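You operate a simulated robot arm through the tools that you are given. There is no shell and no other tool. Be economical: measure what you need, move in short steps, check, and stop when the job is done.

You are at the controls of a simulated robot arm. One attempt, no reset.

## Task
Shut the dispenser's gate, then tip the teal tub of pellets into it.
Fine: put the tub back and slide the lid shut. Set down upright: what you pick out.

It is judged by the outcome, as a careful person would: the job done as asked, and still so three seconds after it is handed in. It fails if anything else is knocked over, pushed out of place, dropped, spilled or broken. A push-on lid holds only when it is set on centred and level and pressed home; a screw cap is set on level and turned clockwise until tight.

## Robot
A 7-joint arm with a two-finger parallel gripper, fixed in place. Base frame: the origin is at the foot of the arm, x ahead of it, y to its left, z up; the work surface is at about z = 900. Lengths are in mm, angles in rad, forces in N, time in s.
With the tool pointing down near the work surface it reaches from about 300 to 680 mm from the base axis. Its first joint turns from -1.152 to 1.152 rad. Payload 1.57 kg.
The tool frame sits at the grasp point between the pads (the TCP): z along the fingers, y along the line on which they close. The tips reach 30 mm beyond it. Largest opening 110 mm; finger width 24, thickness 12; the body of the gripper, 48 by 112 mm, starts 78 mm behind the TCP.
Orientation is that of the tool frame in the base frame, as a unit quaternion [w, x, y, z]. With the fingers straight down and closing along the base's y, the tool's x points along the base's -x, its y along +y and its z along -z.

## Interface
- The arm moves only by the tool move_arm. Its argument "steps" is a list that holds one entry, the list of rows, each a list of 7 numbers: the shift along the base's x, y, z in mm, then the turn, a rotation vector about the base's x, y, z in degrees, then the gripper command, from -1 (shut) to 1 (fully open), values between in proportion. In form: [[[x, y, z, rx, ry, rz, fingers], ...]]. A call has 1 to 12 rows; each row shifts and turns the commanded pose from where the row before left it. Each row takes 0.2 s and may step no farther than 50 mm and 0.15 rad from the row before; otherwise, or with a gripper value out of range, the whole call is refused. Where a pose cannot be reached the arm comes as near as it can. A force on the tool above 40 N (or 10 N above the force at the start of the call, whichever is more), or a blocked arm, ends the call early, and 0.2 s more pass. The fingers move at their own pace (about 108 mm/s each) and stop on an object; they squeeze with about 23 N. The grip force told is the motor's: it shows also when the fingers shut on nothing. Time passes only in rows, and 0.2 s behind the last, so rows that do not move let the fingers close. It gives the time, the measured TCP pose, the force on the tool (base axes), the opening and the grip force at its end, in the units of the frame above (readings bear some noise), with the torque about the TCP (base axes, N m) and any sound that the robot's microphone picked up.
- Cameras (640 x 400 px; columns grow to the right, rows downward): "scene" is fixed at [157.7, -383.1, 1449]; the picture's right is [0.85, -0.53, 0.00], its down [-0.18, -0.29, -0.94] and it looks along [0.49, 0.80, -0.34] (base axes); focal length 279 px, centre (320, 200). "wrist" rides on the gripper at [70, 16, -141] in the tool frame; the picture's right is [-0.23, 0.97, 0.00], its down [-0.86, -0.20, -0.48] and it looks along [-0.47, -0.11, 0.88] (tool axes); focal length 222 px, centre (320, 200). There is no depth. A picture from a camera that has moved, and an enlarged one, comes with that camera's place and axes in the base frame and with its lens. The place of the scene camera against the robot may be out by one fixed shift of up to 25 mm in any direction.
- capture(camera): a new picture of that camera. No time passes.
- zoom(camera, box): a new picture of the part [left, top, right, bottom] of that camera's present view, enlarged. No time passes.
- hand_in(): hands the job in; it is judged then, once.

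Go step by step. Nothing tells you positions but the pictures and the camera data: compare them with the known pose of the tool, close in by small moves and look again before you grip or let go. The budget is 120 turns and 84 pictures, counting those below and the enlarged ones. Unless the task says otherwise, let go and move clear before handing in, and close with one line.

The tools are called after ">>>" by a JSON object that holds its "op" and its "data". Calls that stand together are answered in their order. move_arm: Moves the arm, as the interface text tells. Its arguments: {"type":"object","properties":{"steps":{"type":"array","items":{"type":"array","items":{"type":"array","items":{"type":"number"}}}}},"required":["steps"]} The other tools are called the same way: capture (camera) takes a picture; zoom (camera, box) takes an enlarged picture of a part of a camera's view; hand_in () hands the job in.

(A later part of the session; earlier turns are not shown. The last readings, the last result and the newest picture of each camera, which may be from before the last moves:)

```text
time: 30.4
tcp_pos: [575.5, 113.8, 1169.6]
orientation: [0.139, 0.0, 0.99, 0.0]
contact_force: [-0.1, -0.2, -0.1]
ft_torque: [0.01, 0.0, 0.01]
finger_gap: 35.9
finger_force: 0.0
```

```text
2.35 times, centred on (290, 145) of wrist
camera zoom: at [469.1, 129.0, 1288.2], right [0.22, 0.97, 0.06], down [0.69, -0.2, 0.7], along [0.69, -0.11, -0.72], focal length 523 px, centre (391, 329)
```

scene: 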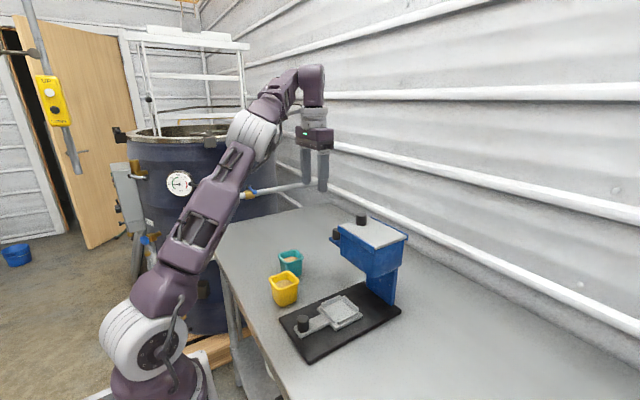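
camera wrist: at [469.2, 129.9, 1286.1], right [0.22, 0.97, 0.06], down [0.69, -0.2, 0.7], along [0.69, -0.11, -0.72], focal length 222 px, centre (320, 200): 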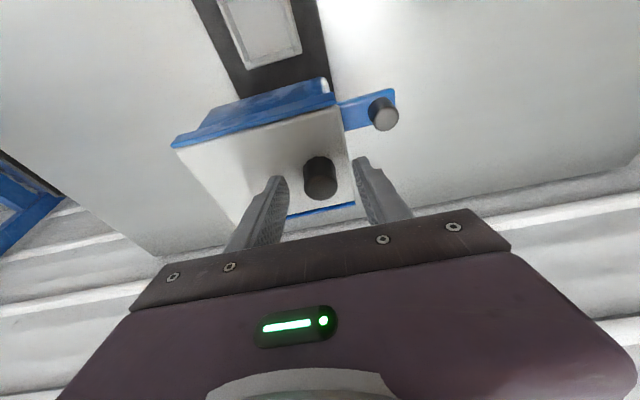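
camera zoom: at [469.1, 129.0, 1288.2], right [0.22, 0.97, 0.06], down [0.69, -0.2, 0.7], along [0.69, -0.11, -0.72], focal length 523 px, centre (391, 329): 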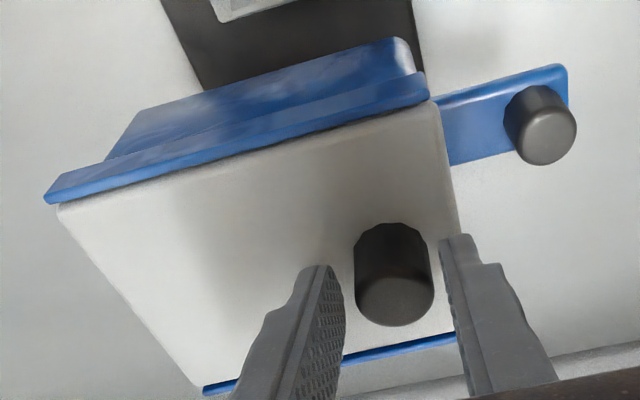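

The unit returned exactly. Now I'll gently try -y.

>>> {"op": "move_arm", "data": {"steps": [[[0, -4, 0, 0, 0, 0, -0.35], [0, -3, 0, 0, 0, 0, -0.35], [0, -3, 0, 0, 0, 0, -0.35], [0, -3, 0, 0, 0, 0, -0.35], [0, 0, 0, 0, 0, 0, -0.35]]]}}

>>> {"op": "zoom", "data": {"camera": "scene", "box": [320, 185, 420, 265]}}

```text
time: 31.6
tcp_pos: [574.4, 100.1, 1171.1]
orientation: [0.139, 0.0, 0.99, 0.0]
contact_force: [-0.3, 0.8, -0.2]
ft_torque: [0.03, 0.0, 0.0]
finger_gap: 36.6
finger_force: 0.4
```

```text
5.00 times, centred on (370, 225) of scene
camera zoom: at [157.7, -383.0, 1449.0], right [0.85, -0.53, 0.0], down [-0.18, -0.29, -0.94], along [0.49, 0.8, -0.34], focal length 1394 px, centre (70, 75)
```

zoom: 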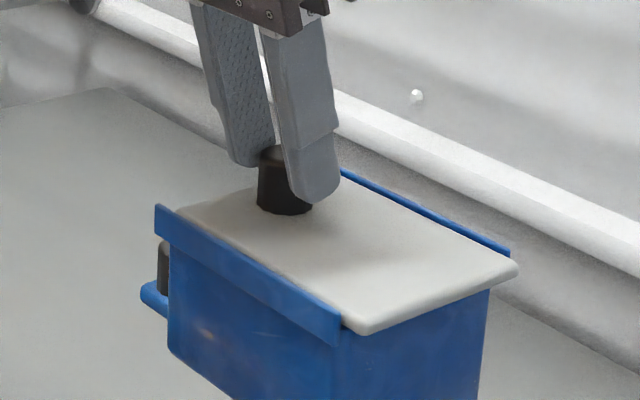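

The lid slides toward -y at under 1 N. I'll keep sliding it in stages and check.

>>> {"op": "move_arm", "data": {"steps": [[[0, -5, 0, 0, 0, 0, -0.35], [0, -6, 0, 0, 0, 0, -0.35], [0, -6, 0, 0, 0, 0, -0.35], [0, -6, 0, 0, 0, 0, -0.35], [0, -6, 0, 0, 0, 0, -0.35], [0, -6, 0, 0, 0, 0, -0.35], [0, -6, 0, 0, 0, 0, -0.35], [0, -6, 0, 0, 0, 0, -0.35], [0, 0, 0, 0, 0, 0, -0.35]]]}}

>>> {"op": "zoom", "data": {"camera": "scene", "box": [310, 185, 440, 285]}}

```text
time: 33.6
tcp_pos: [573.9, 52.9, 1169.6]
orientation: [0.139, -0.001, 0.99, 0.0]
contact_force: [0.6, 1.1, 0.2]
ft_torque: [0.02, -0.01, 0.02]
finger_gap: 36.4
finger_force: 1.0
```

```text
4.00 times, centred on (375, 235) of scene
camera zoom: at [157.7, -383.0, 1449.0], right [0.85, -0.53, 0.0], down [-0.18, -0.29, -0.94], along [0.49, 0.8, -0.34], focal length 1115 px, centre (100, 60)
```

zoom: 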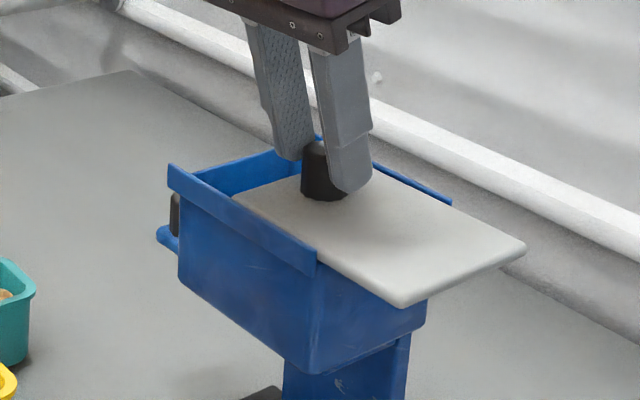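

About 55 mm open and the lid is level. I'll continue another 24 mm and check.

>>> {"op": "move_arm", "data": {"steps": [[[0, -5, 0, 0, 0, 0, -0.35], [0, -5, 0, 0, 0, 0, -0.35], [0, -5, 0, 0, 0, 0, -0.35], [0, -5, 0, 0, 0, 0, -0.35], [0, -4, 0, 0, 0, 0, -0.35], [0, 0, 0, 0, 0, 0, -0.35]]]}}

>>> {"op": "zoom", "data": {"camera": "scene", "box": [310, 185, 440, 285]}}

>>> {"op": "zoom", "data": {"camera": "wrist", "box": [200, 40, 520, 240]}}

```text
time: 35.0
tcp_pos: [574.4, 28.3, 1170.2]
orientation: [0.139, 0.0, 0.99, 0.0]
contact_force: [0.1, 1.1, -0.1]
ft_torque: [0.04, 0.02, 0.04]
finger_gap: 36.3
finger_force: 0.9
```

```text
4.00 times, centred on (375, 235) of scene
camera zoom: at [157.7, -383.0, 1449.0], right [0.85, -0.53, 0.0], down [-0.18, -0.29, -0.94], along [0.49, 0.8, -0.34], focal length 1115 px, centre (100, 60)
```

zoom: 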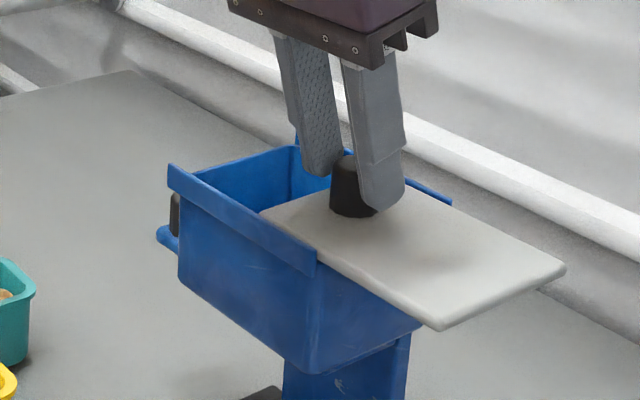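

```text
2.00 times, centred on (360, 140) of wrist
camera zoom: at [469.0, 45.1, 1288.0], right [0.22, 0.97, 0.06], down [0.69, -0.2, 0.7], along [0.69, -0.11, -0.72], focal length 444 px, centre (240, 320)
```

zoom: 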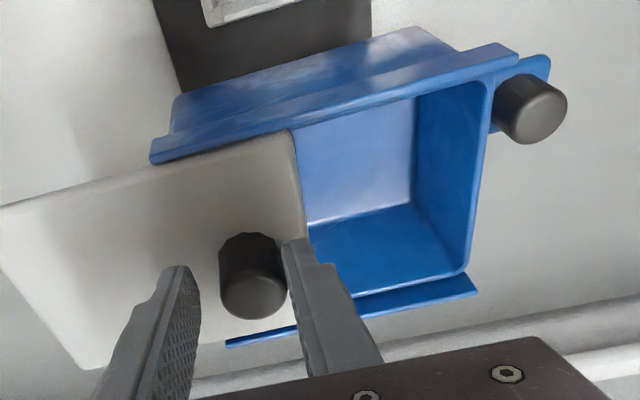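

About 80 mm open and holding. I'll take another 14 mm for pouring margin, then lift clear.

>>> {"op": "move_arm", "data": {"steps": [[[0, -5, 0, 0, 0, 0, -0.35], [0, -5, 0, 0, 0, 0, -0.35], [0, -4, 0, 0, 0, 0, -0.35], [0, 0, 0, 0, 0, 0, -0.35], [0, 4, 0, 0, 0, 0, 0], [0, 0, 0, 0, 0, 0, 0], [0, 0, 20, 0, 0, 0, 0], [-10, 0, 45, 0, 0, 0, 0], [-30, 0, 20, 0, 0, 0, 0], [-45, 0, 0, 0, 0, 0, 0.5], [-45, 0, 0, 0, 0, 0, 1], [0, 0, 0, 0, 0, 0, 1]]]}}

>>> {"op": "zoom", "data": {"camera": "scene", "box": [250, 190, 450, 370]}}

>>> {"op": "capture", "data": {"camera": "wrist"}}

```text
time: 37.6
tcp_pos: [444.9, 17.2, 1256.4]
orientation: [0.14, 0.0, 0.99, 0.0]
contact_force: [0.6, -0.4, 0.4]
ft_torque: [0.0, -0.01, 0.02]
finger_gap: 110.2
finger_force: 0.0
```

```text
2.22 times, centred on (350, 280) of scene
camera zoom: at [157.7, -383.1, 1449.0], right [0.85, -0.53, 0.0], down [-0.18, -0.29, -0.94], along [0.49, 0.8, -0.34], focal length 619 px, centre (253, 22)
```

zoom: 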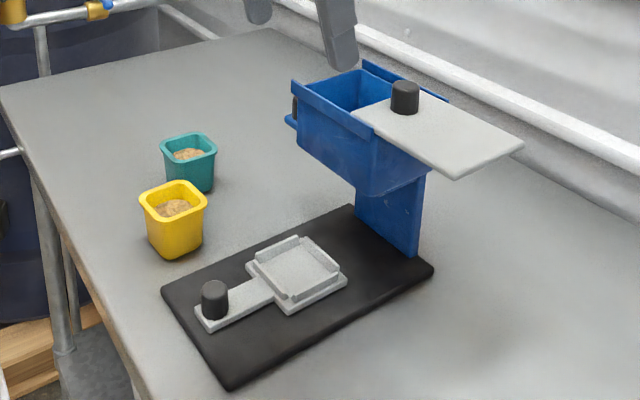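

```text
33 pictures are left
camera wrist: at [339.0, 34.3, 1374.3], right [0.22, 0.97, 0.06], down [0.69, -0.2, 0.7], along [0.69, -0.11, -0.72], focal length 222 px, centre (320, 200)
```

wrist: 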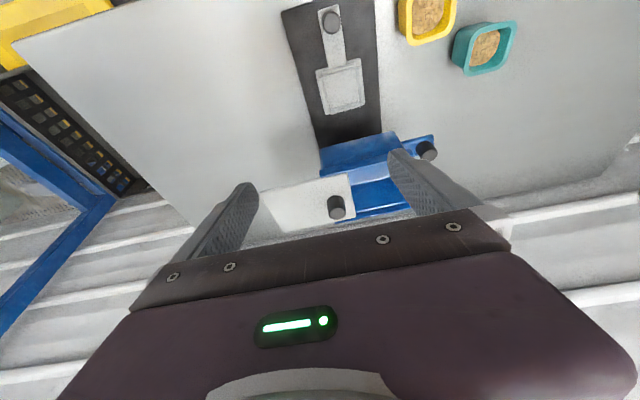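

The lid stays open, gate shut. Before fetching the tub I'll dry-run the pouring tilt above the hopper with an empty hand, to make sure the arm can reach it.

>>> {"op": "move_arm", "data": {"steps": [[[0, 38, 10, 0, -8, 0, 1], [0, 38, 0, 0, -8, 0, 1], [30, 0, 0, 0, -8, 0, 1], [30, 0, 0, 0, -8, 0, 1], [30, 0, 0, 0, -8, 0, 1], [30, 0, 0, 0, -8, 0, 1], [35, 0, 0, 0, -8, 0, 1], [0, 0, 0, 0, -8, 0, 1], [0, 0, 0, 0, -8, 0, 1], [0, 0, 0, 0, -8, 0, 1], [0, 0, 0, 0, 0, 0, 1]]]}}

>>> {"op": "move_arm", "data": {"steps": [[[0, 0, 0, 0, -8, 0, 1], [0, 0, 0, 0, -8, 0, 1], [0, 0, 0, 0, -8, 0, 1], [0, 0, 0, 0, -8, 0, 1], [0, 0, 0, 0, 0, 0, 1]]]}}

>>> {"op": "zoom", "data": {"camera": "scene", "box": [250, 130, 450, 290]}}

```text
time: 40.0
tcp_pos: [599.6, 94.8, 1266.4]
orientation: [0.743, 0.0, 0.67, 0.0]
contact_force: [-0.1, -0.5, 0.0]
ft_torque: [-0.04, 0.01, -0.01]
finger_gap: 109.9
finger_force: 0.1
```

```text
time: 41.2
tcp_pos: [596.9, 119.3, 1251.0]
orientation: [0.845, 0.003, 0.534, -0.025]
contact_force: [-0.3, -1.3, 0.2]
ft_torque: [0.0, 0.0, -0.02]
finger_gap: 110.0
finger_force: 0.1
out of reach, approached as far as the arm can: row 1, 2, 3, 4
```

```text
2.50 times, centred on (350, 210) of scene
camera zoom: at [157.8, -383.0, 1449.0], right [0.85, -0.53, 0.0], down [-0.18, -0.29, -0.94], along [0.49, 0.8, -0.34], focal length 697 px, centre (245, 175)
```

zoom: 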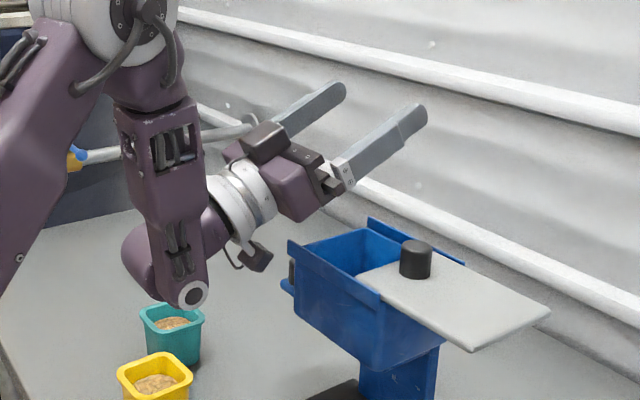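

The wrist runs into its limit just past 96° of tilt with the hand along +x. A hand azimuth pointing (+x,-y) puts the wrist farther out and should allow more, so I'll dry-run that.

>>> {"op": "move_arm", "data": {"steps": [[[0, 0, 10, 0, 8, 0, 1], [0, 0, 10, 0, 8, 0, 1], [0, 0, 0, 0, 8, 0, 1], [0, 0, 0, 0, 8, 0, 1], [0, 0, 0, 0, 8, 0, 1], [0, 0, 0, 0, 0, -7.5, 1], [0, 0, 0, 0, 0, -7.5, 1], [0, 0, 0, 0, 0, -7.5, 1], [0, 0, 0, 0, 0, -7.5, 1], [0, 0, 0, 0, 0, -7.5, 1], [0, 0, 0, 0, 0, -7.5, 1], [0, 0, 0, 0, 0, 0, 1]]]}}

```text
time: 43.8
tcp_pos: [597.5, 118.7, 1269.9]
orientation: [0.556, 0.297, 0.733, -0.255]
contact_force: [-0.2, -0.4, -0.5]
ft_torque: [-0.02, 0.03, 0.03]
finger_gap: 109.9
finger_force: 0.1
```

Now tilting further at this azimuth, about 48° more.

>>> {"op": "move_arm", "data": {"steps": [[[0, -5, -5, -5.66, -5.66, 0, 1], [0, -5, -5, -5.66, -5.66, 0, 1], [0, -5, -5, -5.66, -5.66, 0, 1], [0, -5, -5, -5.66, -5.66, 0, 1], [0, -3, 0, -5.66, -5.66, 0, 1], [0, 0, 0, -5.66, -5.66, 0, 1], [0, 0, 0, 0, 0, 0, 1]]]}}

```text
time: 45.4
tcp_pos: [597.1, 95.9, 1251.5]
orientation: [0.806, 0.182, 0.436, -0.356]
contact_force: [-0.4, -0.7, 0.0]
ft_torque: [-0.02, 0.01, 0.01]
finger_gap: 110.1
finger_force: 0.1
```

The 124° tilt is reached without trouble. I'll test a bit further to 140° and look.

>>> {"op": "move_arm", "data": {"steps": [[[0, 0, 0, -5.66, -5.66, 0, 1], [0, 0, 0, -5.66, -5.66, 0, 1], [0, 0, 0, 0, 0, 0, 1]]]}}

>>> {"op": "zoom", "data": {"camera": "scene", "box": [250, 130, 450, 290]}}

```text
time: 46.2
tcp_pos: [596.6, 97.0, 1251.0]
orientation: [0.859, 0.136, 0.318, -0.378]
contact_force: [-1.1, 9.0, 1.3]
ft_torque: [1.36, 0.33, -0.03]
finger_gap: 109.6
finger_force: 0.1
```

```text
2.50 times, centred on (350, 210) of scene
camera zoom: at [157.7, -382.8, 1449.1], right [0.85, -0.53, 0.0], down [-0.18, -0.29, -0.94], along [0.49, 0.8, -0.34], focal length 697 px, centre (245, 175)
```

zoom: 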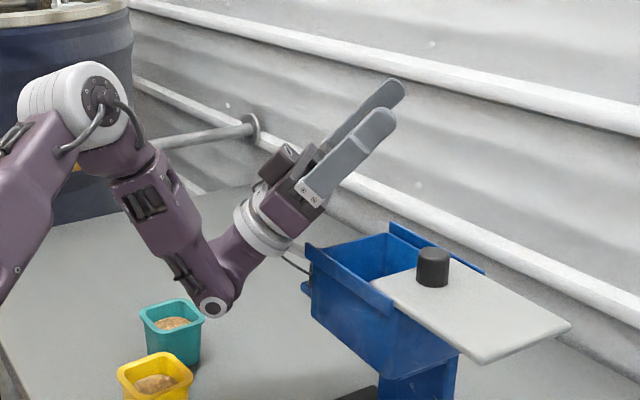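

The hand or camera touched the hopper at 140° and nudged it. I'll back off straight away by un-tilting.

>>> {"op": "move_arm", "data": {"steps": [[[0, 5, 15, 5.66, 5.66, 0, 1], [0, 5, 15, 5.66, 5.66, 0, 1], [0, 0, 15, 5.66, 5.66, 0, 1], [0, 0, 10, 5.66, 5.66, 0, 1], [0, 0, 0, 5.66, 5.66, 0, 1], [0, 0, 0, 5.66, 5.66, 0, 1], [0, 0, 0, 0, 0, 0, 1]]]}}

>>> {"op": "zoom", "data": {"camera": "scene", "box": [250, 190, 450, 370]}}

```text
time: 47.8
tcp_pos: [597.5, 106.7, 1306.0]
orientation: [0.652, 0.264, 0.647, -0.294]
contact_force: [0.1, 0.3, 0.4]
ft_torque: [-0.03, -0.04, 0.0]
finger_gap: 109.9
finger_force: 0.1
```

```text
2.22 times, centred on (350, 280) of scene
camera zoom: at [157.7, -383.1, 1449.0], right [0.85, -0.53, 0.0], down [-0.18, -0.29, -0.94], along [0.49, 0.8, -0.34], focal length 619 px, centre (253, 22)
```

zoom: 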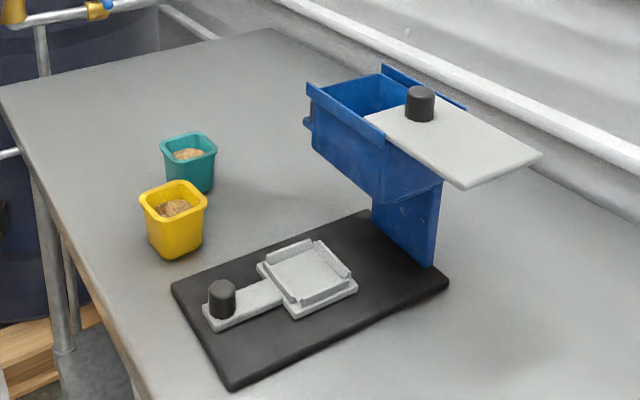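

The nudge shifted and rotated the dispenser roughly 10–25 mm toward -y. I'll restore it at the end in one go, and pour from higher up so the camera bracket clears. Now I'll retreat and straighten the hand, heading to the teal tub.

>>> {"op": "move_arm", "data": {"steps": [[[-20, 10, 10, 5.66, 5.66, 0, 1], [-25, 15, 0, 5.66, 5.66, 0, 1], [-25, 15, 0, 5.66, 5.66, 0, 1], [-25, 15, 0, 5.66, 5.66, 0, 1], [-25, 20, 0, 5.66, 5.66, 0, 1], [-25, 20, 0, 5.66, 5.66, 0, 1], [-20, 20, 0, 5.66, 5.66, 0, 1], [-10, 20, 0, 5.66, 5.66, 0, 1], [0, 20, 0, 5.66, 5.66, 0, 1], [0, 20, 0, 5.66, 5.66, 0, 1], [0, 0, 0, 5.66, 5.66, 0, 1], [0, 0, 0, 2.3, 2.3, 0, 1]]]}}

>>> {"op": "move_arm", "data": {"steps": [[[0, 0, -40, 0, 0, 7.5, 1], [0, 5, -40, 0, 0, 7.5, 1], [0, 5, -40, 0, 0, 7.5, 1], [0, 5, -30, 0, 0, 7.5, 1], [0, 5, 0, 0, 0, 7.5, 1], [0, 5, 0, 0, 0, 7.5, 1], [0, 0, 0, 0, 0, 0, 1]]]}}

>>> {"op": "capture", "data": {"camera": "wrist"}}

```text
time: 50.4
tcp_pos: [370.4, 203.6, 1335.9]
orientation: [0.059, 0.364, 0.929, -0.019]
contact_force: [0.9, 0.2, 0.8]
ft_torque: [-0.03, -0.02, -0.01]
finger_gap: 109.9
finger_force: 0.0
out of reach, approached as far as the arm can: row 9, 10, 11, 12
```

```text
time: 52.0
tcp_pos: [372.5, 228.0, 1184.4]
orientation: [0.056, -0.02, 0.998, -0.012]
contact_force: [-0.4, -0.2, -0.2]
ft_torque: [0.02, 0.02, 0.0]
finger_gap: 110.1
finger_force: 0.0
```

```text
29 pictures are left
camera wrist: at [285.8, 245.1, 1318.1], right [0.19, 0.98, 0.0], down [0.8, -0.16, 0.58], along [0.56, -0.11, -0.82], focal length 222 px, centre (320, 200)
```

wrist: 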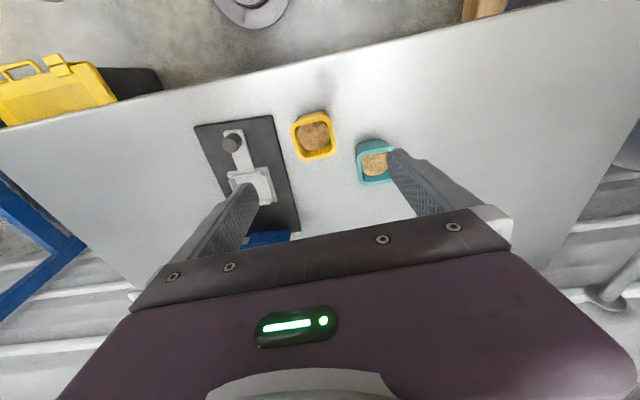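

Hand is nearly straight. I'll level it and hover above the teal tub, which I estimate at about (477, 310).

>>> {"op": "move_arm", "data": {"steps": [[[27, 20, -27, 0, 6.4, 0, 1], [27, 20, -27, 0, 0, -2.3, 1], [27, 20, -25, 0, 0, 0, 1], [24, 22, -25, 1.4, 0, 0, 1], [0, 0, 0, 0, 0, 0, 1]]]}}

>>> {"op": "capture", "data": {"camera": "wrist"}}

```text
time: 53.2
tcp_pos: [477.2, 309.8, 1082.5]
orientation: [0.0, 0.001, 1.0, 0.001]
contact_force: [0.3, 0.0, 0.2]
ft_torque: [-0.05, 0.01, 0.0]
finger_gap: 109.8
finger_force: 0.1
```

```text
28 pictures are left
camera wrist: at [406.9, 326.8, 1224.1], right [0.23, 0.97, 0.0], down [0.85, -0.2, 0.48], along [0.47, -0.11, -0.88], focal length 222 px, centre (320, 200)
```

wrist: 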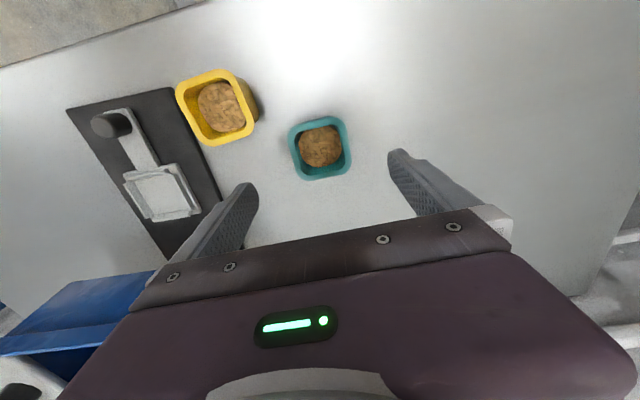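

The tub is centred at about (479, 310), square to the base axes and roughly 65 mm wide, so the closing axis fits. I'll descend with a 90 mm opening.

>>> {"op": "move_arm", "data": {"steps": [[[2, 0, -45, 0, 0, 0, 0.64], [0, 0, -45, 0, 0, 0, 0.64], [0, 0, -30, 0, 0, 0, 0.64], [0, 0, -24, 0, 0, 0, 0.64], [0, 0, 0, 0, 0, 0, 0.64]]]}}

>>> {"op": "zoom", "data": {"camera": "scene", "box": [240, 180, 360, 320]}}

```text
time: 54.4
tcp_pos: [479.0, 308.6, 935.3]
orientation: [0.0, 0.002, 1.0, 0.0]
contact_force: [-0.3, 0.2, -0.9]
ft_torque: [-0.03, 0.01, 0.02]
finger_gap: 90.4
finger_force: 0.0
```

```text
2.86 times, centred on (300, 250) of scene
camera zoom: at [157.7, -383.1, 1449.0], right [0.85, -0.53, 0.0], down [-0.18, -0.29, -0.94], along [0.49, 0.8, -0.34], focal length 796 px, centre (377, 57)
```

zoom: 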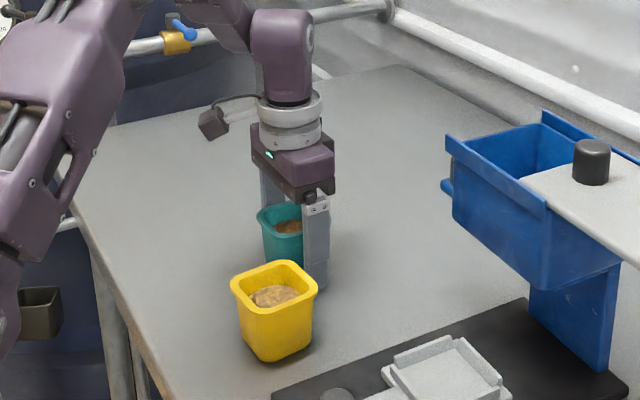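

The fingers straddle the tub. Closing, then lifting.

>>> {"op": "move_arm", "data": {"steps": [[[0, 0, 0, 0, 0, 0, 0.2], [0, 0, 0, 0, 0, 0, -0.2], [0, 0, 0, 0, 0, 0, -1], [0, 0, 0, 0, 0, 0, -1], [0, 0, 0, 0, 0, 0, -1]]]}}

>>> {"op": "move_arm", "data": {"steps": [[[0, 0, 10, 0, 0, 0, -1], [0, 0, 20, 0, 0, 0, -1], [0, 0, 30, 0, 0, 0, -1], [0, 0, 0, 0, 0, 0, -1]]]}}

>>> {"op": "zoom", "data": {"camera": "scene", "box": [240, 180, 360, 320]}}

```text
time: 55.6
tcp_pos: [479.0, 310.0, 936.1]
orientation: [0.0, 0.003, 1.0, 0.001]
contact_force: [0.2, -0.3, 0.0]
ft_torque: [0.0, -0.01, 0.01]
finger_gap: 61.0
finger_force: 22.8
```

```text
time: 56.6
tcp_pos: [478.6, 310.3, 998.3]
orientation: [0.0, 0.001, 1.0, 0.001]
contact_force: [1.2, 0.2, -1.7]
ft_torque: [0.03, -0.01, 0.03]
finger_gap: 61.2
finger_force: 22.8
```

```text
2.86 times, centred on (300, 250) of scene
camera zoom: at [157.8, -383.0, 1449.0], right [0.85, -0.53, 0.0], down [-0.18, -0.29, -0.94], along [0.49, 0.8, -0.34], focal length 796 px, centre (377, 57)
```

zoom: 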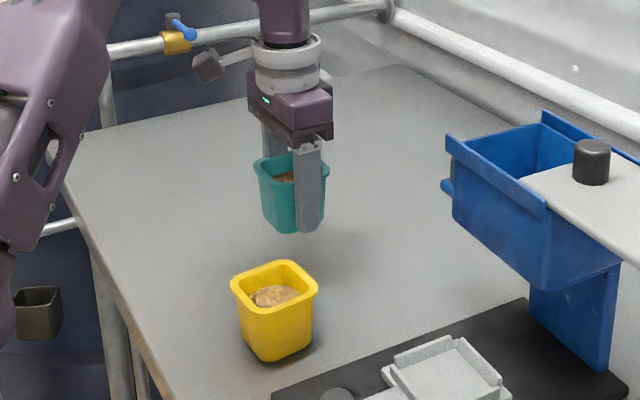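

Tub is held firmly and upright. I'll lift and travel to the front of the hopper, then look for where the opening is now.

>>> {"op": "move_arm", "data": {"steps": [[[0, 0, 45, 0, 0, 0, -1], [0, 0, 45, 0, 0, 0, -1], [0, 0, 45, 0, 0, 0, -1], [0, 0, 45, 0, 0, 0, -1], [0, 0, 45, 0, 0, 0, -1], [0, 0, 45, 0, 0, 0, -1], [-10, -40, 10, 0, 0, 0, -1], [-10, -45, 0, 0, 0, 0, -1], [-10, -45, 0, 0, 0, 0, -1], [0, -45, 0, 0, 0, 0, -1], [0, 0, 0, 0, 0, 0, -1]]]}}

>>> {"op": "capture", "data": {"camera": "wrist"}}

```text
time: 59.0
tcp_pos: [450.5, 133.3, 1230.8]
orientation: [0.0, 0.001, 1.0, 0.001]
contact_force: [-0.4, -0.5, -2.1]
ft_torque: [-0.03, 0.01, 0.06]
finger_gap: 61.1
finger_force: 23.1
out of reach, approached as far as the arm can: row 6
```

```text
25 pictures are left
camera wrist: at [379.9, 149.8, 1373.2], right [0.23, 0.97, 0.0], down [0.85, -0.2, 0.48], along [0.47, -0.11, -0.88], focal length 222 px, centre (320, 200)
```

wrist: 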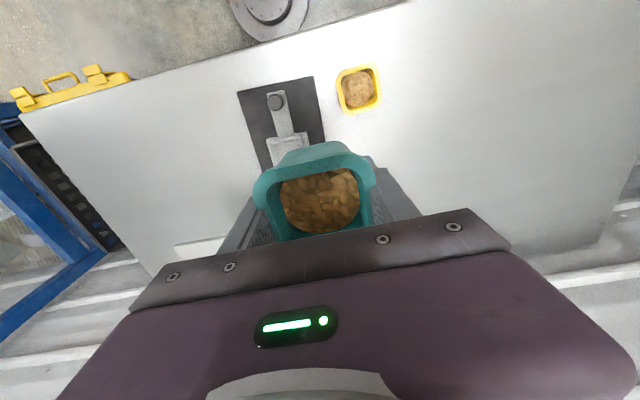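

The tub hides the hopper in this view. From the scene picture, with a roughly 21 mm camera height offset I calibrated, the opening centre is near (594, 67). I'll yaw the hand to -48° and begin a modest tilt on the way over.

>>> {"op": "move_arm", "data": {"steps": [[[0, 0, 0, 0, 0, -8, -1], [0, 0, 0, 0, 0, -8, -1], [0, 0, 0, 0, 0, -8, -1], [0, 0, 0, 0, 0, -8, -1], [0, 0, 0, 0, 0, -8, -1], [0, 0, 0, 0, 0, -8, -1], [20, 0, 10, -5.94, -5.35, 0, -1], [20, 0, 10, -5.94, -5.35, 0, -1], [20, -10, 5, -5.94, -5.35, 0, -1], [20, -10, 0, -5.94, -5.35, 0, -1], [0, 0, 0, 0, 0, 0, -1]]]}}

>>> {"op": "capture", "data": {"camera": "scene"}}

```text
time: 61.4
tcp_pos: [529.1, 114.6, 1257.3]
orientation: [0.253, 0.392, 0.878, -0.111]
contact_force: [0.4, 0.2, -1.8]
ft_torque: [-0.01, -0.01, -0.05]
finger_gap: 61.2
finger_force: 22.9
```

```text
24 pictures are left
```

scene: 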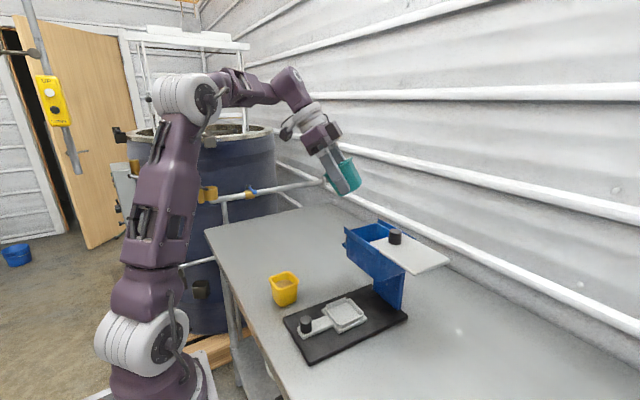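

Tub is tilted 32° with nothing spilled. I'll move over the opening and tilt to about 64°, staying short of the main pour, then check.

>>> {"op": "move_arm", "data": {"steps": [[[25, -20, 0, 0, 0, 0, -1], [25, -20, 0, 0, 0, 0, -1], [20, -18, 0, -5.94, -5.35, 0, -1], [15, -15, 0, -5.94, -5.35, 0, -1], [0, 0, 0, 0, 0, 0, -1]]]}}

>>> {"op": "zoom", "data": {"camera": "scene", "box": [300, 130, 460, 290]}}

```text
time: 62.6
tcp_pos: [614.2, 40.7, 1257.2]
orientation: [0.372, 0.372, 0.834, -0.164]
contact_force: [0.5, 0.0, 0.2]
ft_torque: [0.02, 0.01, 0.02]
finger_gap: 61.0
finger_force: 23.1
```

```text
2.50 times, centred on (380, 210) of scene
camera zoom: at [157.8, -383.1, 1449.0], right [0.85, -0.53, 0.0], down [-0.18, -0.29, -0.94], along [0.49, 0.8, -0.34], focal length 697 px, centre (170, 175)
```

zoom: 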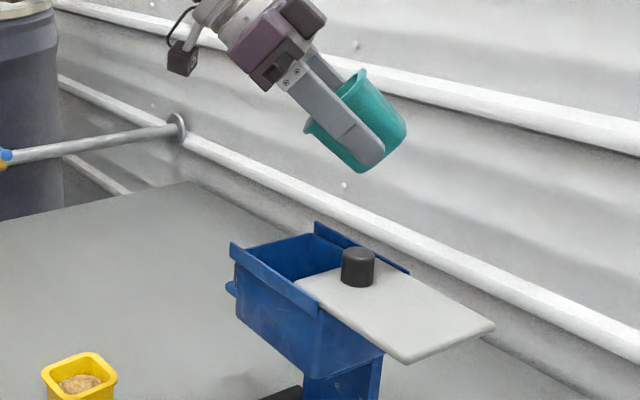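

The lip is over the opening and the opening's centre projects right beneath it. I'll tilt on gradually while holding the lip in place.

>>> {"op": "move_arm", "data": {"steps": [[[5, -3, 0, -5.94, -5.35, 0, -1], [2, 0, 0, -5.94, -5.35, 0, -1], [0, 0, 0, 0, 0, 0, -1], [-1, 1, 0, -5.94, -5.35, 0, -1], [0, 0, 0, 0, 0, 0, -1], [-2, 2, 0, -5.94, -5.35, 0, -1], [0, 0, 0, 0, 0, 0, -1]]]}}

>>> {"op": "zoom", "data": {"camera": "scene", "box": [300, 130, 460, 290]}}

```text
time: 64.2
tcp_pos: [617.1, 42.1, 1258.7]
orientation: [0.588, 0.312, 0.7, -0.26]
contact_force: [0.2, -0.1, -0.1]
ft_torque: [0.02, 0.01, 0.02]
finger_gap: 61.1
finger_force: 23.0
```

```text
2.50 times, centred on (380, 210) of scene
camera zoom: at [157.8, -383.0, 1449.0], right [0.85, -0.53, 0.0], down [-0.18, -0.29, -0.94], along [0.49, 0.8, -0.34], focal length 697 px, centre (170, 175)
```

zoom: 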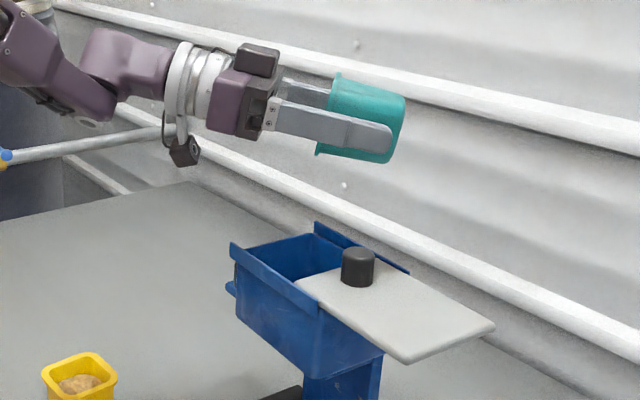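

No pellets out yet at about 80°. I'll continue to about 104°.

>>> {"op": "move_arm", "data": {"steps": [[[-2, 2, -2, -5.94, -5.35, 0, -1], [0, 0, 0, 0, 0, 0, -1], [-3, 3, -2, -5.94, -5.35, 0, -1], [0, 0, 0, 0, 0, 0, -1], [-3, 4, -2, -5.94, -5.35, 0, -1], [0, 0, 0, 0, 0, 0, -1], [0, 0, 0, 0, 0, 0, -1]]]}}

>>> {"op": "zoom", "data": {"camera": "scene", "box": [300, 130, 460, 290]}}

```text
time: 65.8
tcp_pos: [609.7, 51.2, 1252.0]
orientation: [0.72, 0.252, 0.562, -0.32]
contact_force: [-0.1, 0.8, -0.9]
ft_torque: [0.03, -0.02, 0.02]
finger_gap: 60.7
finger_force: 23.0
```

```text
2.50 times, centred on (380, 210) of scene
camera zoom: at [157.8, -383.1, 1449.0], right [0.85, -0.53, 0.0], down [-0.18, -0.29, -0.94], along [0.49, 0.8, -0.34], focal length 697 px, centre (170, 175)
```

zoom: 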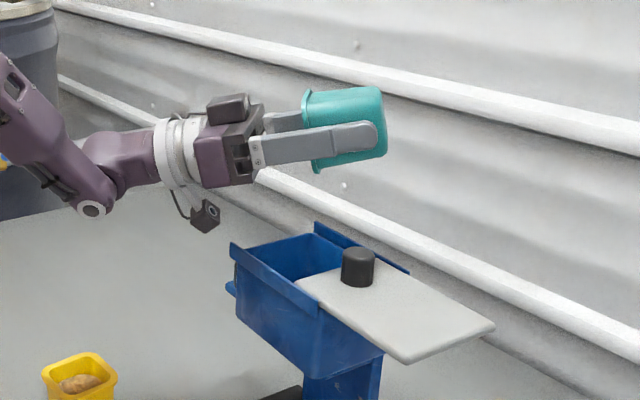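

Still not emptying visibly. I'll continue to about 116° while raising a little for camera clearance.

>>> {"op": "move_arm", "data": {"steps": [[[-3, 3, 4, -4.46, -4.01, 0, -1], [0, 0, 0, 0, 0, 0, -1], [-2, 3, 4, -4.46, -4.01, 0, -1], [0, 0, 0, 0, 0, 0, -1], [0, 0, 0, 0, 0, 0, -1], [0, 0, 0, 0, 0, 0, -1]]]}}

>>> {"op": "zoom", "data": {"camera": "scene", "box": [300, 130, 460, 290]}}

```text
time: 67.2
tcp_pos: [605.9, 56.5, 1258.5]
orientation: [0.776, 0.214, 0.485, -0.342]
contact_force: [-1.0, 0.6, -0.7]
ft_torque: [0.01, 0.0, -0.01]
finger_gap: 60.6
finger_force: 22.8
```

```text
2.50 times, centred on (380, 210) of scene
camera zoom: at [157.8, -383.1, 1449.0], right [0.85, -0.53, 0.0], down [-0.18, -0.29, -0.94], along [0.49, 0.8, -0.34], focal length 697 px, centre (170, 175)
```

zoom: 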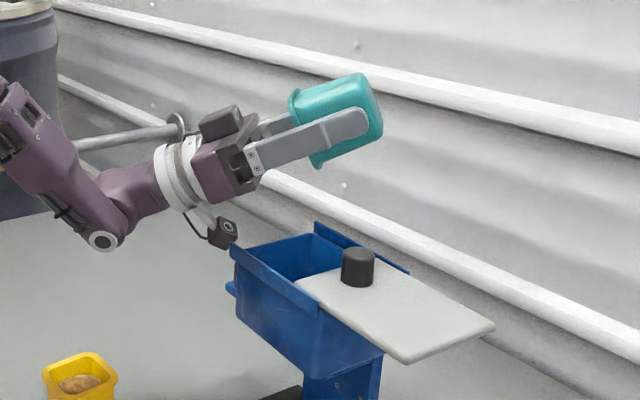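

I'll check with the wrist camera whether the tub is empty and what's in the hopper.

>>> {"op": "capture", "data": {"camera": "wrist"}}

```text
19 pictures are left
camera wrist: at [553.1, 139.5, 1135.9], right [0.65, 0.73, 0.21], down [-0.69, 0.46, 0.56], along [0.31, -0.51, 0.8], focal length 222 px, centre (320, 200)
```

wrist: 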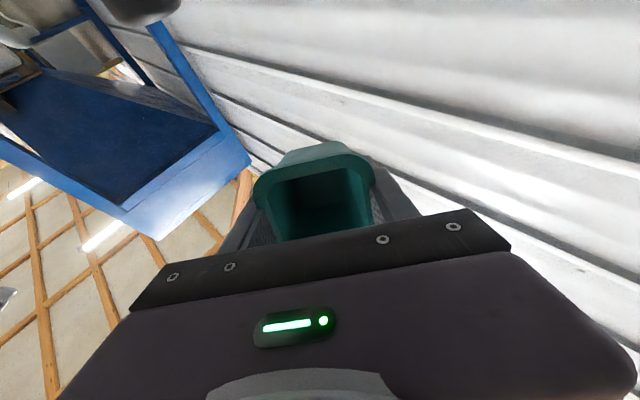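

The tub looks empty and there's no spill in the scene view. I'll back away, un-tilting along the reverse path.

>>> {"op": "move_arm", "data": {"steps": [[[2, -2, 6, 5.94, 5.35, 0, -1], [2, -2, 4, 5.94, 5.35, 0, -1], [2, -2, 2, 5.94, 5.35, 0, -1], [0, 0, 0, 5.94, 5.35, 0, -1], [0, 0, 0, 5.94, 5.35, 0, -1], [0, 0, 0, 5.94, 5.35, 0, -1], [-10, 10, 0, 5.94, 5.35, 0, -1], [-20, 18, 0, 5.94, 5.35, 0, -1], [-25, 20, 0, 5.94, 5.35, 0, -1], [-25, 20, -5, 5.94, 5.35, 0, -1], [-30, 20, -10, 5.94, 5.35, 0, -1], [0, 0, 0, 0, 0, 0, -1]]]}}

>>> {"op": "move_arm", "data": {"steps": [[[-20, 20, -10, 5.94, 5.35, 0, -1], [-20, 20, -10, 5.94, 5.35, 0, -1], [-10, 20, 0, 5.94, 5.35, 0, -1], [0, 20, 0, 3.0, 2.7, 0, -1], [0, 20, 0, 0, 0, 8, -1], [0, 20, 0, 0, 0, 8, -1], [0, 20, 0, 0, 0, 8, -1], [0, 20, 0, 0, 0, 8, -1], [0, 10, 0, 0, 0, 8, -1], [0, 0, 0, 0, 0, 8, -1], [0, 0, 0, 0, 0, 0, -1]]]}}

>>> {"op": "zoom", "data": {"camera": "scene", "box": [250, 190, 450, 370]}}

```text
time: 69.8
tcp_pos: [501.5, 139.7, 1257.0]
orientation: [0.22, 0.395, 0.887, -0.096]
contact_force: [0.7, -0.6, -0.2]
ft_torque: [0.0, 0.01, -0.02]
finger_gap: 60.8
finger_force: 23.1
```

```text
time: 72.2
tcp_pos: [451.3, 309.3, 1237.1]
orientation: [0.0, 0.002, 1.0, 0.001]
contact_force: [0.6, -0.6, -0.1]
ft_torque: [0.01, 0.02, 0.02]
finger_gap: 60.4
finger_force: 23.3
```

```text
2.22 times, centred on (350, 280) of scene
camera zoom: at [157.8, -383.0, 1449.0], right [0.85, -0.53, 0.0], down [-0.18, -0.29, -0.94], along [0.49, 0.8, -0.34], focal length 619 px, centre (253, 22)
```

zoom: 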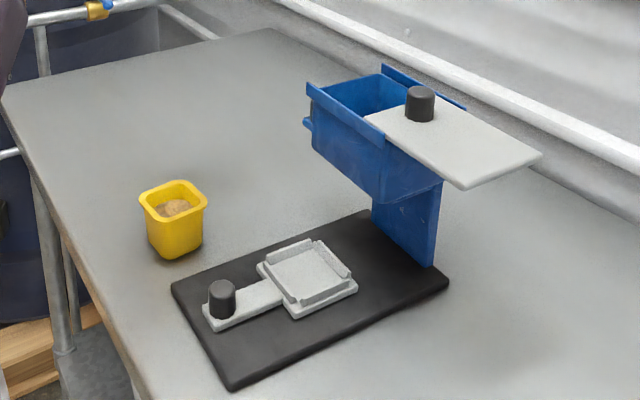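

No spill anywhere, and the tray is empty, so the gate holds. Now I'll lower the tub back to its spot at (479, 310).

>>> {"op": "move_arm", "data": {"steps": [[[14, 0.7, -40, 0, 0, 0, -1], [13.7, 0, -40, 0, 0, 0, -1], [0, 0, -48, 0, 0, 0, -1], [0, 0, -48, 0, 0, 0, -1], [0, 0, -48, 0, 0, 0, -1], [0, 0, -40, 0, 0, 0, -1], [0, 0, -20, 0, 0, 0, -1], [0, 0, -10, 0, 0, 0, -1], [0, 0, -4, 0, 0, 0, -1], [0, 0, 0, 0, 0, 0, -1]]]}}

```text
time: 74.4
tcp_pos: [478.3, 310.4, 938.6]
orientation: [-0.001, 0.001, 1.0, 0.001]
contact_force: [-0.6, 0.3, -0.4]
ft_torque: [0.01, -0.04, 0.02]
finger_gap: 60.7
finger_force: 22.9
```

Two more millimetres down, then release and lift straight up.

>>> {"op": "move_arm", "data": {"steps": [[[0, 0, -1.5, 0, 0, 0, -1], [0, 0, -1, 0, 0, 0, -1], [0, 0, 0, 0, 0, 0, 0.2], [0, 0, 0, 0, 0, 0, 0.6], [0, 0, 0, 0, 0, 0, 0.6], [0, 0, 20, 0, 0, 0, 0.6], [0, 0, 45, 0, 0, 0, 0.6], [0, 0, 48, 0, 0, 0, 0.6], [0, 0, 48, 0, 0, 0, 0.6], [0, 0, 48, 0, 0, 0, 0.6], [0, 0, 48, 0, 0, 0, 0.6], [-30, -30, 0, 0, 0, 0, 0]]]}}

>>> {"op": "move_arm", "data": {"steps": [[[-10, -48, 10, 0, -8, 0, 0], [0, -48, 10, 0, -8, 0, 0], [0, -48, 0, 0, 0, 0, 0], [0, -48, 0, 0, 0, 0, 0], [0, 0, 0, 0, 0, 0, 0]]]}}

>>> {"op": "capture", "data": {"camera": "wrist"}}

```text
time: 77.0
tcp_pos: [446.6, 279.4, 1193.1]
orientation: [-0.001, 0.001, 1.0, 0.0]
contact_force: [0.5, -0.3, 0.3]
ft_torque: [0.03, -0.01, 0.01]
finger_gap: 54.8
finger_force: 0.1
```

```text
time: 78.2
tcp_pos: [435.1, 87.8, 1211.8]
orientation: [0.139, 0.001, 0.99, 0.001]
contact_force: [0.6, -0.1, 0.3]
ft_torque: [-0.01, -0.02, 0.02]
finger_gap: 55.0
finger_force: 0.0
```

```text
17 pictures are left
camera wrist: at [329.6, 103.7, 1328.7], right [0.22, 0.97, 0.07], down [0.69, -0.2, 0.69], along [0.69, -0.11, -0.72], focal length 222 px, centre (320, 200)
```

wrist: 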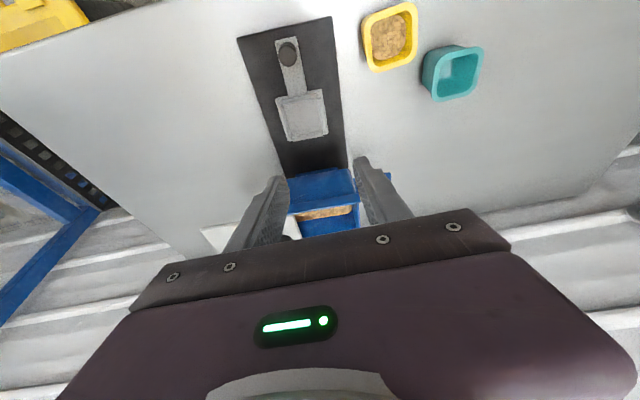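

The teal tub stands upright and empty at its spot, and the pellets are in the hopper. Next I'll go over the lid knob, now about (587, -3), to slide the lid shut.

>>> {"op": "move_arm", "data": {"steps": [[[0, -45, 20, 0, 0, 0, 0], [0, -46, 0, 0, 0, 0, 0], [45, 0, 0, 0, 0, 0, 0], [45, 0, 0, 0, 0, 0, 0], [20, 0, 0, 0, 0, 0, 0], [0, 0, 0, 0, 0, 0, 0]]]}}

>>> {"op": "capture", "data": {"camera": "wrist"}}

```text
time: 79.6
tcp_pos: [548.0, -2.8, 1232.2]
orientation: [0.139, 0.002, 0.99, 0.001]
contact_force: [0.0, 0.8, 0.2]
ft_torque: [0.0, 0.0, 0.03]
finger_gap: 55.1
finger_force: 0.0
```

```text
16 pictures are left
camera wrist: at [442.1, 13.3, 1349.9], right [0.22, 0.97, 0.06], down [0.69, -0.2, 0.69], along [0.69, -0.11, -0.72], focal length 222 px, centre (320, 200)
```

wrist: 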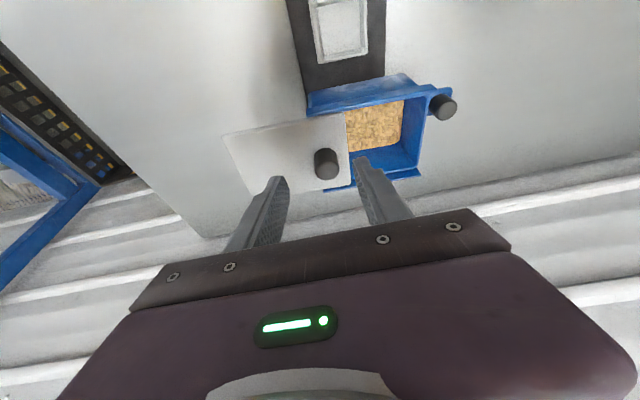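

The pellets sit in the hopper and the knob is at about (588, 0.5). I'll descend around it and slide it +y, following the rails, which are now rotated about 4°.

>>> {"op": "move_arm", "data": {"steps": [[[12, 3, -25, 0, 0, 0, 0], [10, 0, -20, 0, 0, 0, 0], [10, 0, -17, 0, 0, 0, 0], [0, 0, 0, 0, 0, 0, -0.3], [0, 0, 0, 0, 0, 0, -0.35], [0.4, 6, 0, 0, 0, 0, -0.35], [0.4, 5, 0, 0, 0, 0, -0.35], [0.4, 6, 0, 0, 0, 0, -0.35], [0.4, 6, 0, 0, 0, 0, -0.35], [0, 0, 0, 0, 0, 0, -0.35]]]}}

>>> {"op": "zoom", "data": {"camera": "scene", "box": [310, 185, 440, 285]}}

```text
time: 81.8
tcp_pos: [581.2, 23.2, 1171.9]
orientation: [0.139, 0.0, 0.99, 0.001]
contact_force: [0.0, -0.2, 0.5]
ft_torque: [-0.02, 0.03, -0.02]
finger_gap: 36.4
finger_force: 0.5
```

```text
4.00 times, centred on (375, 235) of scene
camera zoom: at [157.7, -383.1, 1449.0], right [0.85, -0.53, 0.0], down [-0.18, -0.29, -0.94], along [0.49, 0.8, -0.34], focal length 1115 px, centre (100, 60)
```

zoom: 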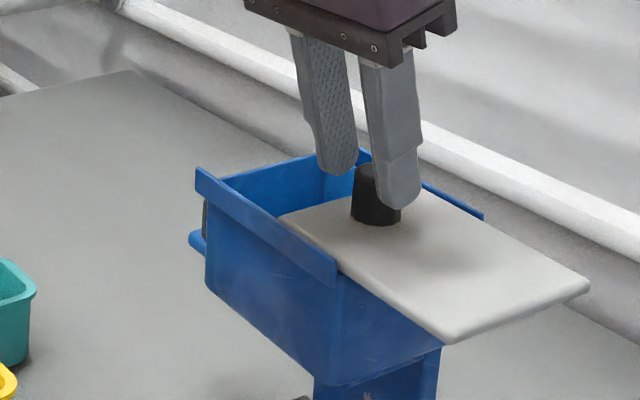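

The lid is sliding with negligible force. Continuing.

>>> {"op": "move_arm", "data": {"steps": [[[0.4, 6, 0, 0, 0, 0, -0.35], [0.4, 6, 0, 0, 0, 0, -0.35], [0.4, 6, 0, 0, 0, 0, -0.35], [0.4, 6, 0, 0, 0, 0, -0.35], [0.4, 6, 0, 0, 0, 0, -0.35], [0.4, 6, 0, 0, 0, 0, -0.35], [0.4, 6, 0, 0, 0, 0, -0.35], [0.4, 6, 0, 0, 0, 0, -0.35], [0.4, 6, 0, 0, 0, 0, -0.35], [0.4, 6, 0, 0, 0, 0, -0.35], [0.4, 6, 0, 0, 0, 0, -0.35], [0, 0, 0, 0, 0, 0, -0.35]]]}}

>>> {"op": "zoom", "data": {"camera": "scene", "box": [310, 185, 440, 285]}}

```text
time: 84.4
tcp_pos: [586.8, 89.3, 1171.3]
orientation: [0.139, 0.0, 0.99, 0.001]
contact_force: [-0.3, -1.1, 0.4]
ft_torque: [0.04, 0.02, -0.03]
finger_gap: 36.5
finger_force: 0.0
```

```text
4.00 times, centred on (375, 235) of scene
camera zoom: at [157.7, -383.1, 1449.0], right [0.85, -0.53, 0.0], down [-0.18, -0.29, -0.94], along [0.49, 0.8, -0.34], focal length 1115 px, centre (100, 60)
```

zoom: 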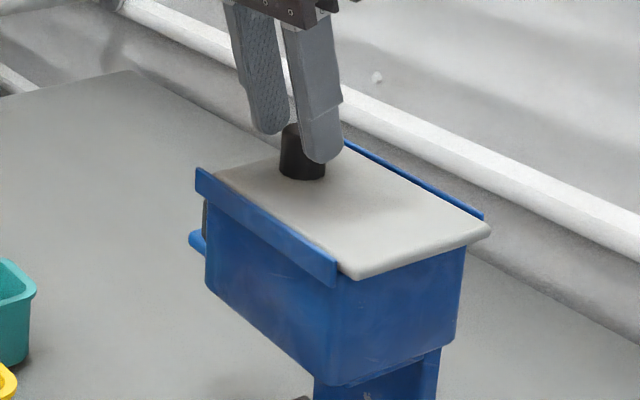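

About 10–12 mm to go. Fine steps now, watching for the stop.

>>> {"op": "move_arm", "data": {"steps": [[[0.2, 3, 0, 0, 0, 0, -0.35], [0.2, 3, 0, 0, 0, 0, -0.35], [0.2, 2.5, 0, 0, 0, 0, -0.35], [0, 0, 0, 0, 0, 0, -0.35]]]}}

>>> {"op": "move_arm", "data": {"steps": [[[0.1, 2, 0, 0, 0, 0, -0.35], [0, 0, 0, 0, 0, 0, -0.35]]]}}

>>> {"op": "zoom", "data": {"camera": "scene", "box": [310, 185, 440, 285]}}

```text
time: 85.4
tcp_pos: [586.7, 96.8, 1171.1]
orientation: [0.138, 0.002, 0.99, 0.001]
contact_force: [-0.4, 0.6, -0.9]
ft_torque: [-0.01, 0.01, 0.02]
finger_gap: 35.6
finger_force: 0.0
```

```text
time: 86.0
tcp_pos: [587.2, 99.0, 1170.0]
orientation: [0.138, 0.002, 0.99, 0.0]
contact_force: [0.1, -1.2, 0.2]
ft_torque: [-0.04, 0.03, -0.01]
finger_gap: 36.6
finger_force: 0.3
```

```text
4.00 times, centred on (375, 235) of scene
camera zoom: at [157.7, -383.1, 1449.0], right [0.85, -0.53, 0.0], down [-0.18, -0.29, -0.94], along [0.49, 0.8, -0.34], focal length 1115 px, centre (100, 60)
```

zoom: 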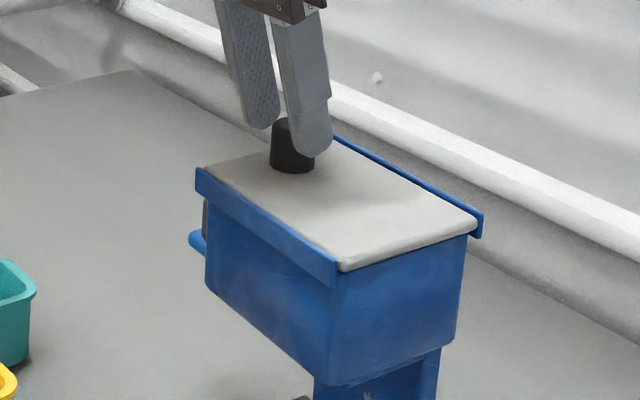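

Nearly flush, as in the original. One last small push until I feel the stop.

>>> {"op": "move_arm", "data": {"steps": [[[0.1, 1.5, 0, 0, 0, 0, -0.35], [0, 0, 0, 0, 0, 0, -0.35]]]}}

>>> {"op": "move_arm", "data": {"steps": [[[0.1, 1.5, 0, 0, 0, 0, -0.35], [0, 0, 0, 0, 0, 0, -0.35]]]}}

```text
time: 86.6
tcp_pos: [587.4, 101.0, 1170.6]
orientation: [0.138, 0.001, 0.99, 0.001]
contact_force: [-1.5, -4.5, 2.0]
ft_torque: [-0.14, 0.02, -0.08]
finger_gap: 39.3
finger_force: 2.1
```

```text
time: 87.2
tcp_pos: [587.6, 103.2, 1170.6]
orientation: [0.139, 0.001, 0.99, 0.001]
contact_force: [-0.1, -5.0, 2.1]
ft_torque: [-0.22, 0.04, -0.1]
finger_gap: 40.8
finger_force: 2.5
```

The stop is felt at 4.5 N, so the lid is shut. I'll back off, lift clear and go round to the -y side to push the dispenser back into place.

>>> {"op": "move_arm", "data": {"steps": [[[0, -5, 0, 0, 0, 0, -0.2], [0, 0, 0, 0, 0, 0, 0], [0, 0, 25, 0, 0, 0, 0], [-20, 0, 40, 0, 0, 0, 0], [-45, 0, 0, 0, 0, 0, -1], [-45, 0, 0, 0, 0, 0, -1], [-35, -10, 0, 0, 0, 0, -1], [0, -45, 0, 0, 8, 0, -1], [0, -45, 0, 0, 8, 0, -1], [0, -48, 0, 0, 0, 0, -1], [0, -48, 0, 0, 0, 0, -1], [0, 0, 0, 0, 0, 0, -1]]]}}

>>> {"op": "zoom", "data": {"camera": "scene", "box": [250, 200, 430, 370]}}

```text
time: 89.8
tcp_pos: [444.5, -97.5, 1234.8]
orientation: [0.0, 0.001, 1.0, 0.001]
contact_force: [-0.2, -0.3, -0.6]
ft_torque: [0.02, -0.02, 0.01]
finger_gap: 0.0
finger_force: 21.0
```

```text
2.35 times, centred on (340, 285) of scene
camera zoom: at [157.7, -383.1, 1449.0], right [0.85, -0.53, 0.0], down [-0.18, -0.29, -0.94], along [0.49, 0.8, -0.34], focal length 656 px, centre (273, 0)
```

zoom: 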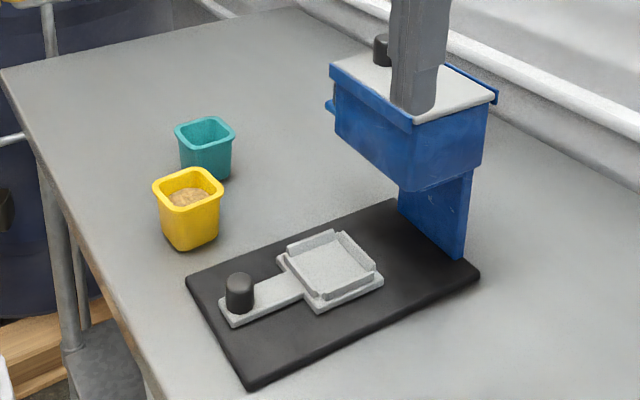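

Tubs match their original places, and the dispenser's stand end needs about +20 mm in y. I'll approach its -y face with tilted fingertips below the lid.

>>> {"op": "move_arm", "data": {"steps": [[[0, 0, -48, 0, 0, 0, -1], [0, 0, -48, 0, 0, 0, -1], [0, 0, -48, 8, 0, 0, -1], [45, 0, 0, 8, 0, 0, -1], [45, 0, 0, 0, 0, 0, -1], [45, 0, 0, 0, 0, 0, -1], [35, 0, 0, 0, 0, 0, -1], [0, 15, 0, 0, 0, 0, -1], [0, 15, 0, 0, 0, 0, -1], [0, 6, 0, 0, 0, 0, -1], [0, 0, 0, 0, 0, 0, -1]]]}}

>>> {"op": "zoom", "data": {"camera": "scene", "box": [320, 205, 420, 285]}}

```text
time: 92.2
tcp_pos: [612.5, -61.3, 1092.7]
orientation: [0.0, 0.001, 0.99, 0.14]
contact_force: [-0.2, -0.7, -0.3]
ft_torque: [-0.02, -0.02, -0.02]
finger_gap: 0.0
finger_force: 21.1
```

```text
5.00 times, centred on (370, 245) of scene
camera zoom: at [157.8, -383.0, 1449.0], right [0.85, -0.53, 0.0], down [-0.18, -0.29, -0.94], along [0.49, 0.8, -0.34], focal length 1394 px, centre (70, -25)
```

zoom: 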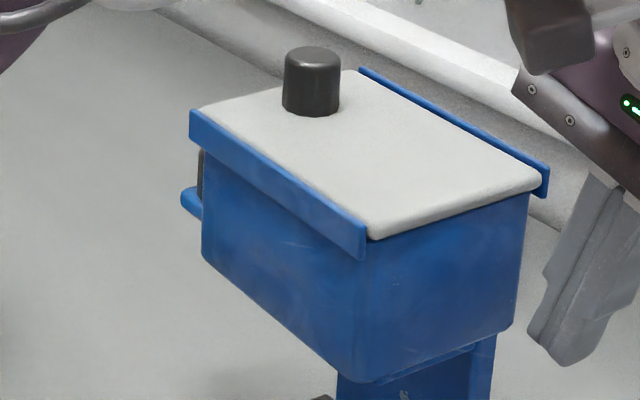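

Knowing the earlier push ended correctly at TCP y ≈ -11.4, I'll push gradually to about -18 first and compare.

>>> {"op": "move_arm", "data": {"steps": [[[0, 10, -4, 0, 0, 0, -1], [0, 5, 0, 0, 0, 0, -1], [0, 4, 0, 0, 0, 0, -1], [0, 4, 0, 0, 0, 0, -1], [0, 4, 0, 0, 0, 0, -1], [0, 4, 0, 0, 0, 0, -1], [0, 4, 0, 0, 0, 0, -1], [0, 4, 0, 0, 0, 0, -1], [0, 4, 0, 0, 0, 0, -1], [0, 0, 0, 0, 0, 0, -1]]]}}

>>> {"op": "zoom", "data": {"camera": "scene", "box": [250, 200, 430, 370]}}

```text
time: 94.4
tcp_pos: [613.3, -20.7, 1086.8]
orientation: [0.0, 0.001, 0.99, 0.139]
contact_force: [2.6, -9.8, 3.0]
ft_torque: [-0.2, -0.14, -0.14]
finger_gap: 0.2
finger_force: 21.7
```

```text
2.35 times, centred on (340, 285) of scene
camera zoom: at [157.8, -383.4, 1449.0], right [0.85, -0.53, 0.0], down [-0.18, -0.29, -0.94], along [0.49, 0.8, -0.34], focal length 656 px, centre (273, 0)
```

zoom: 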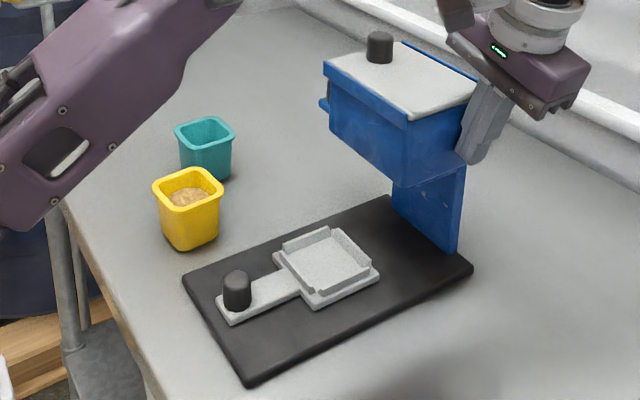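

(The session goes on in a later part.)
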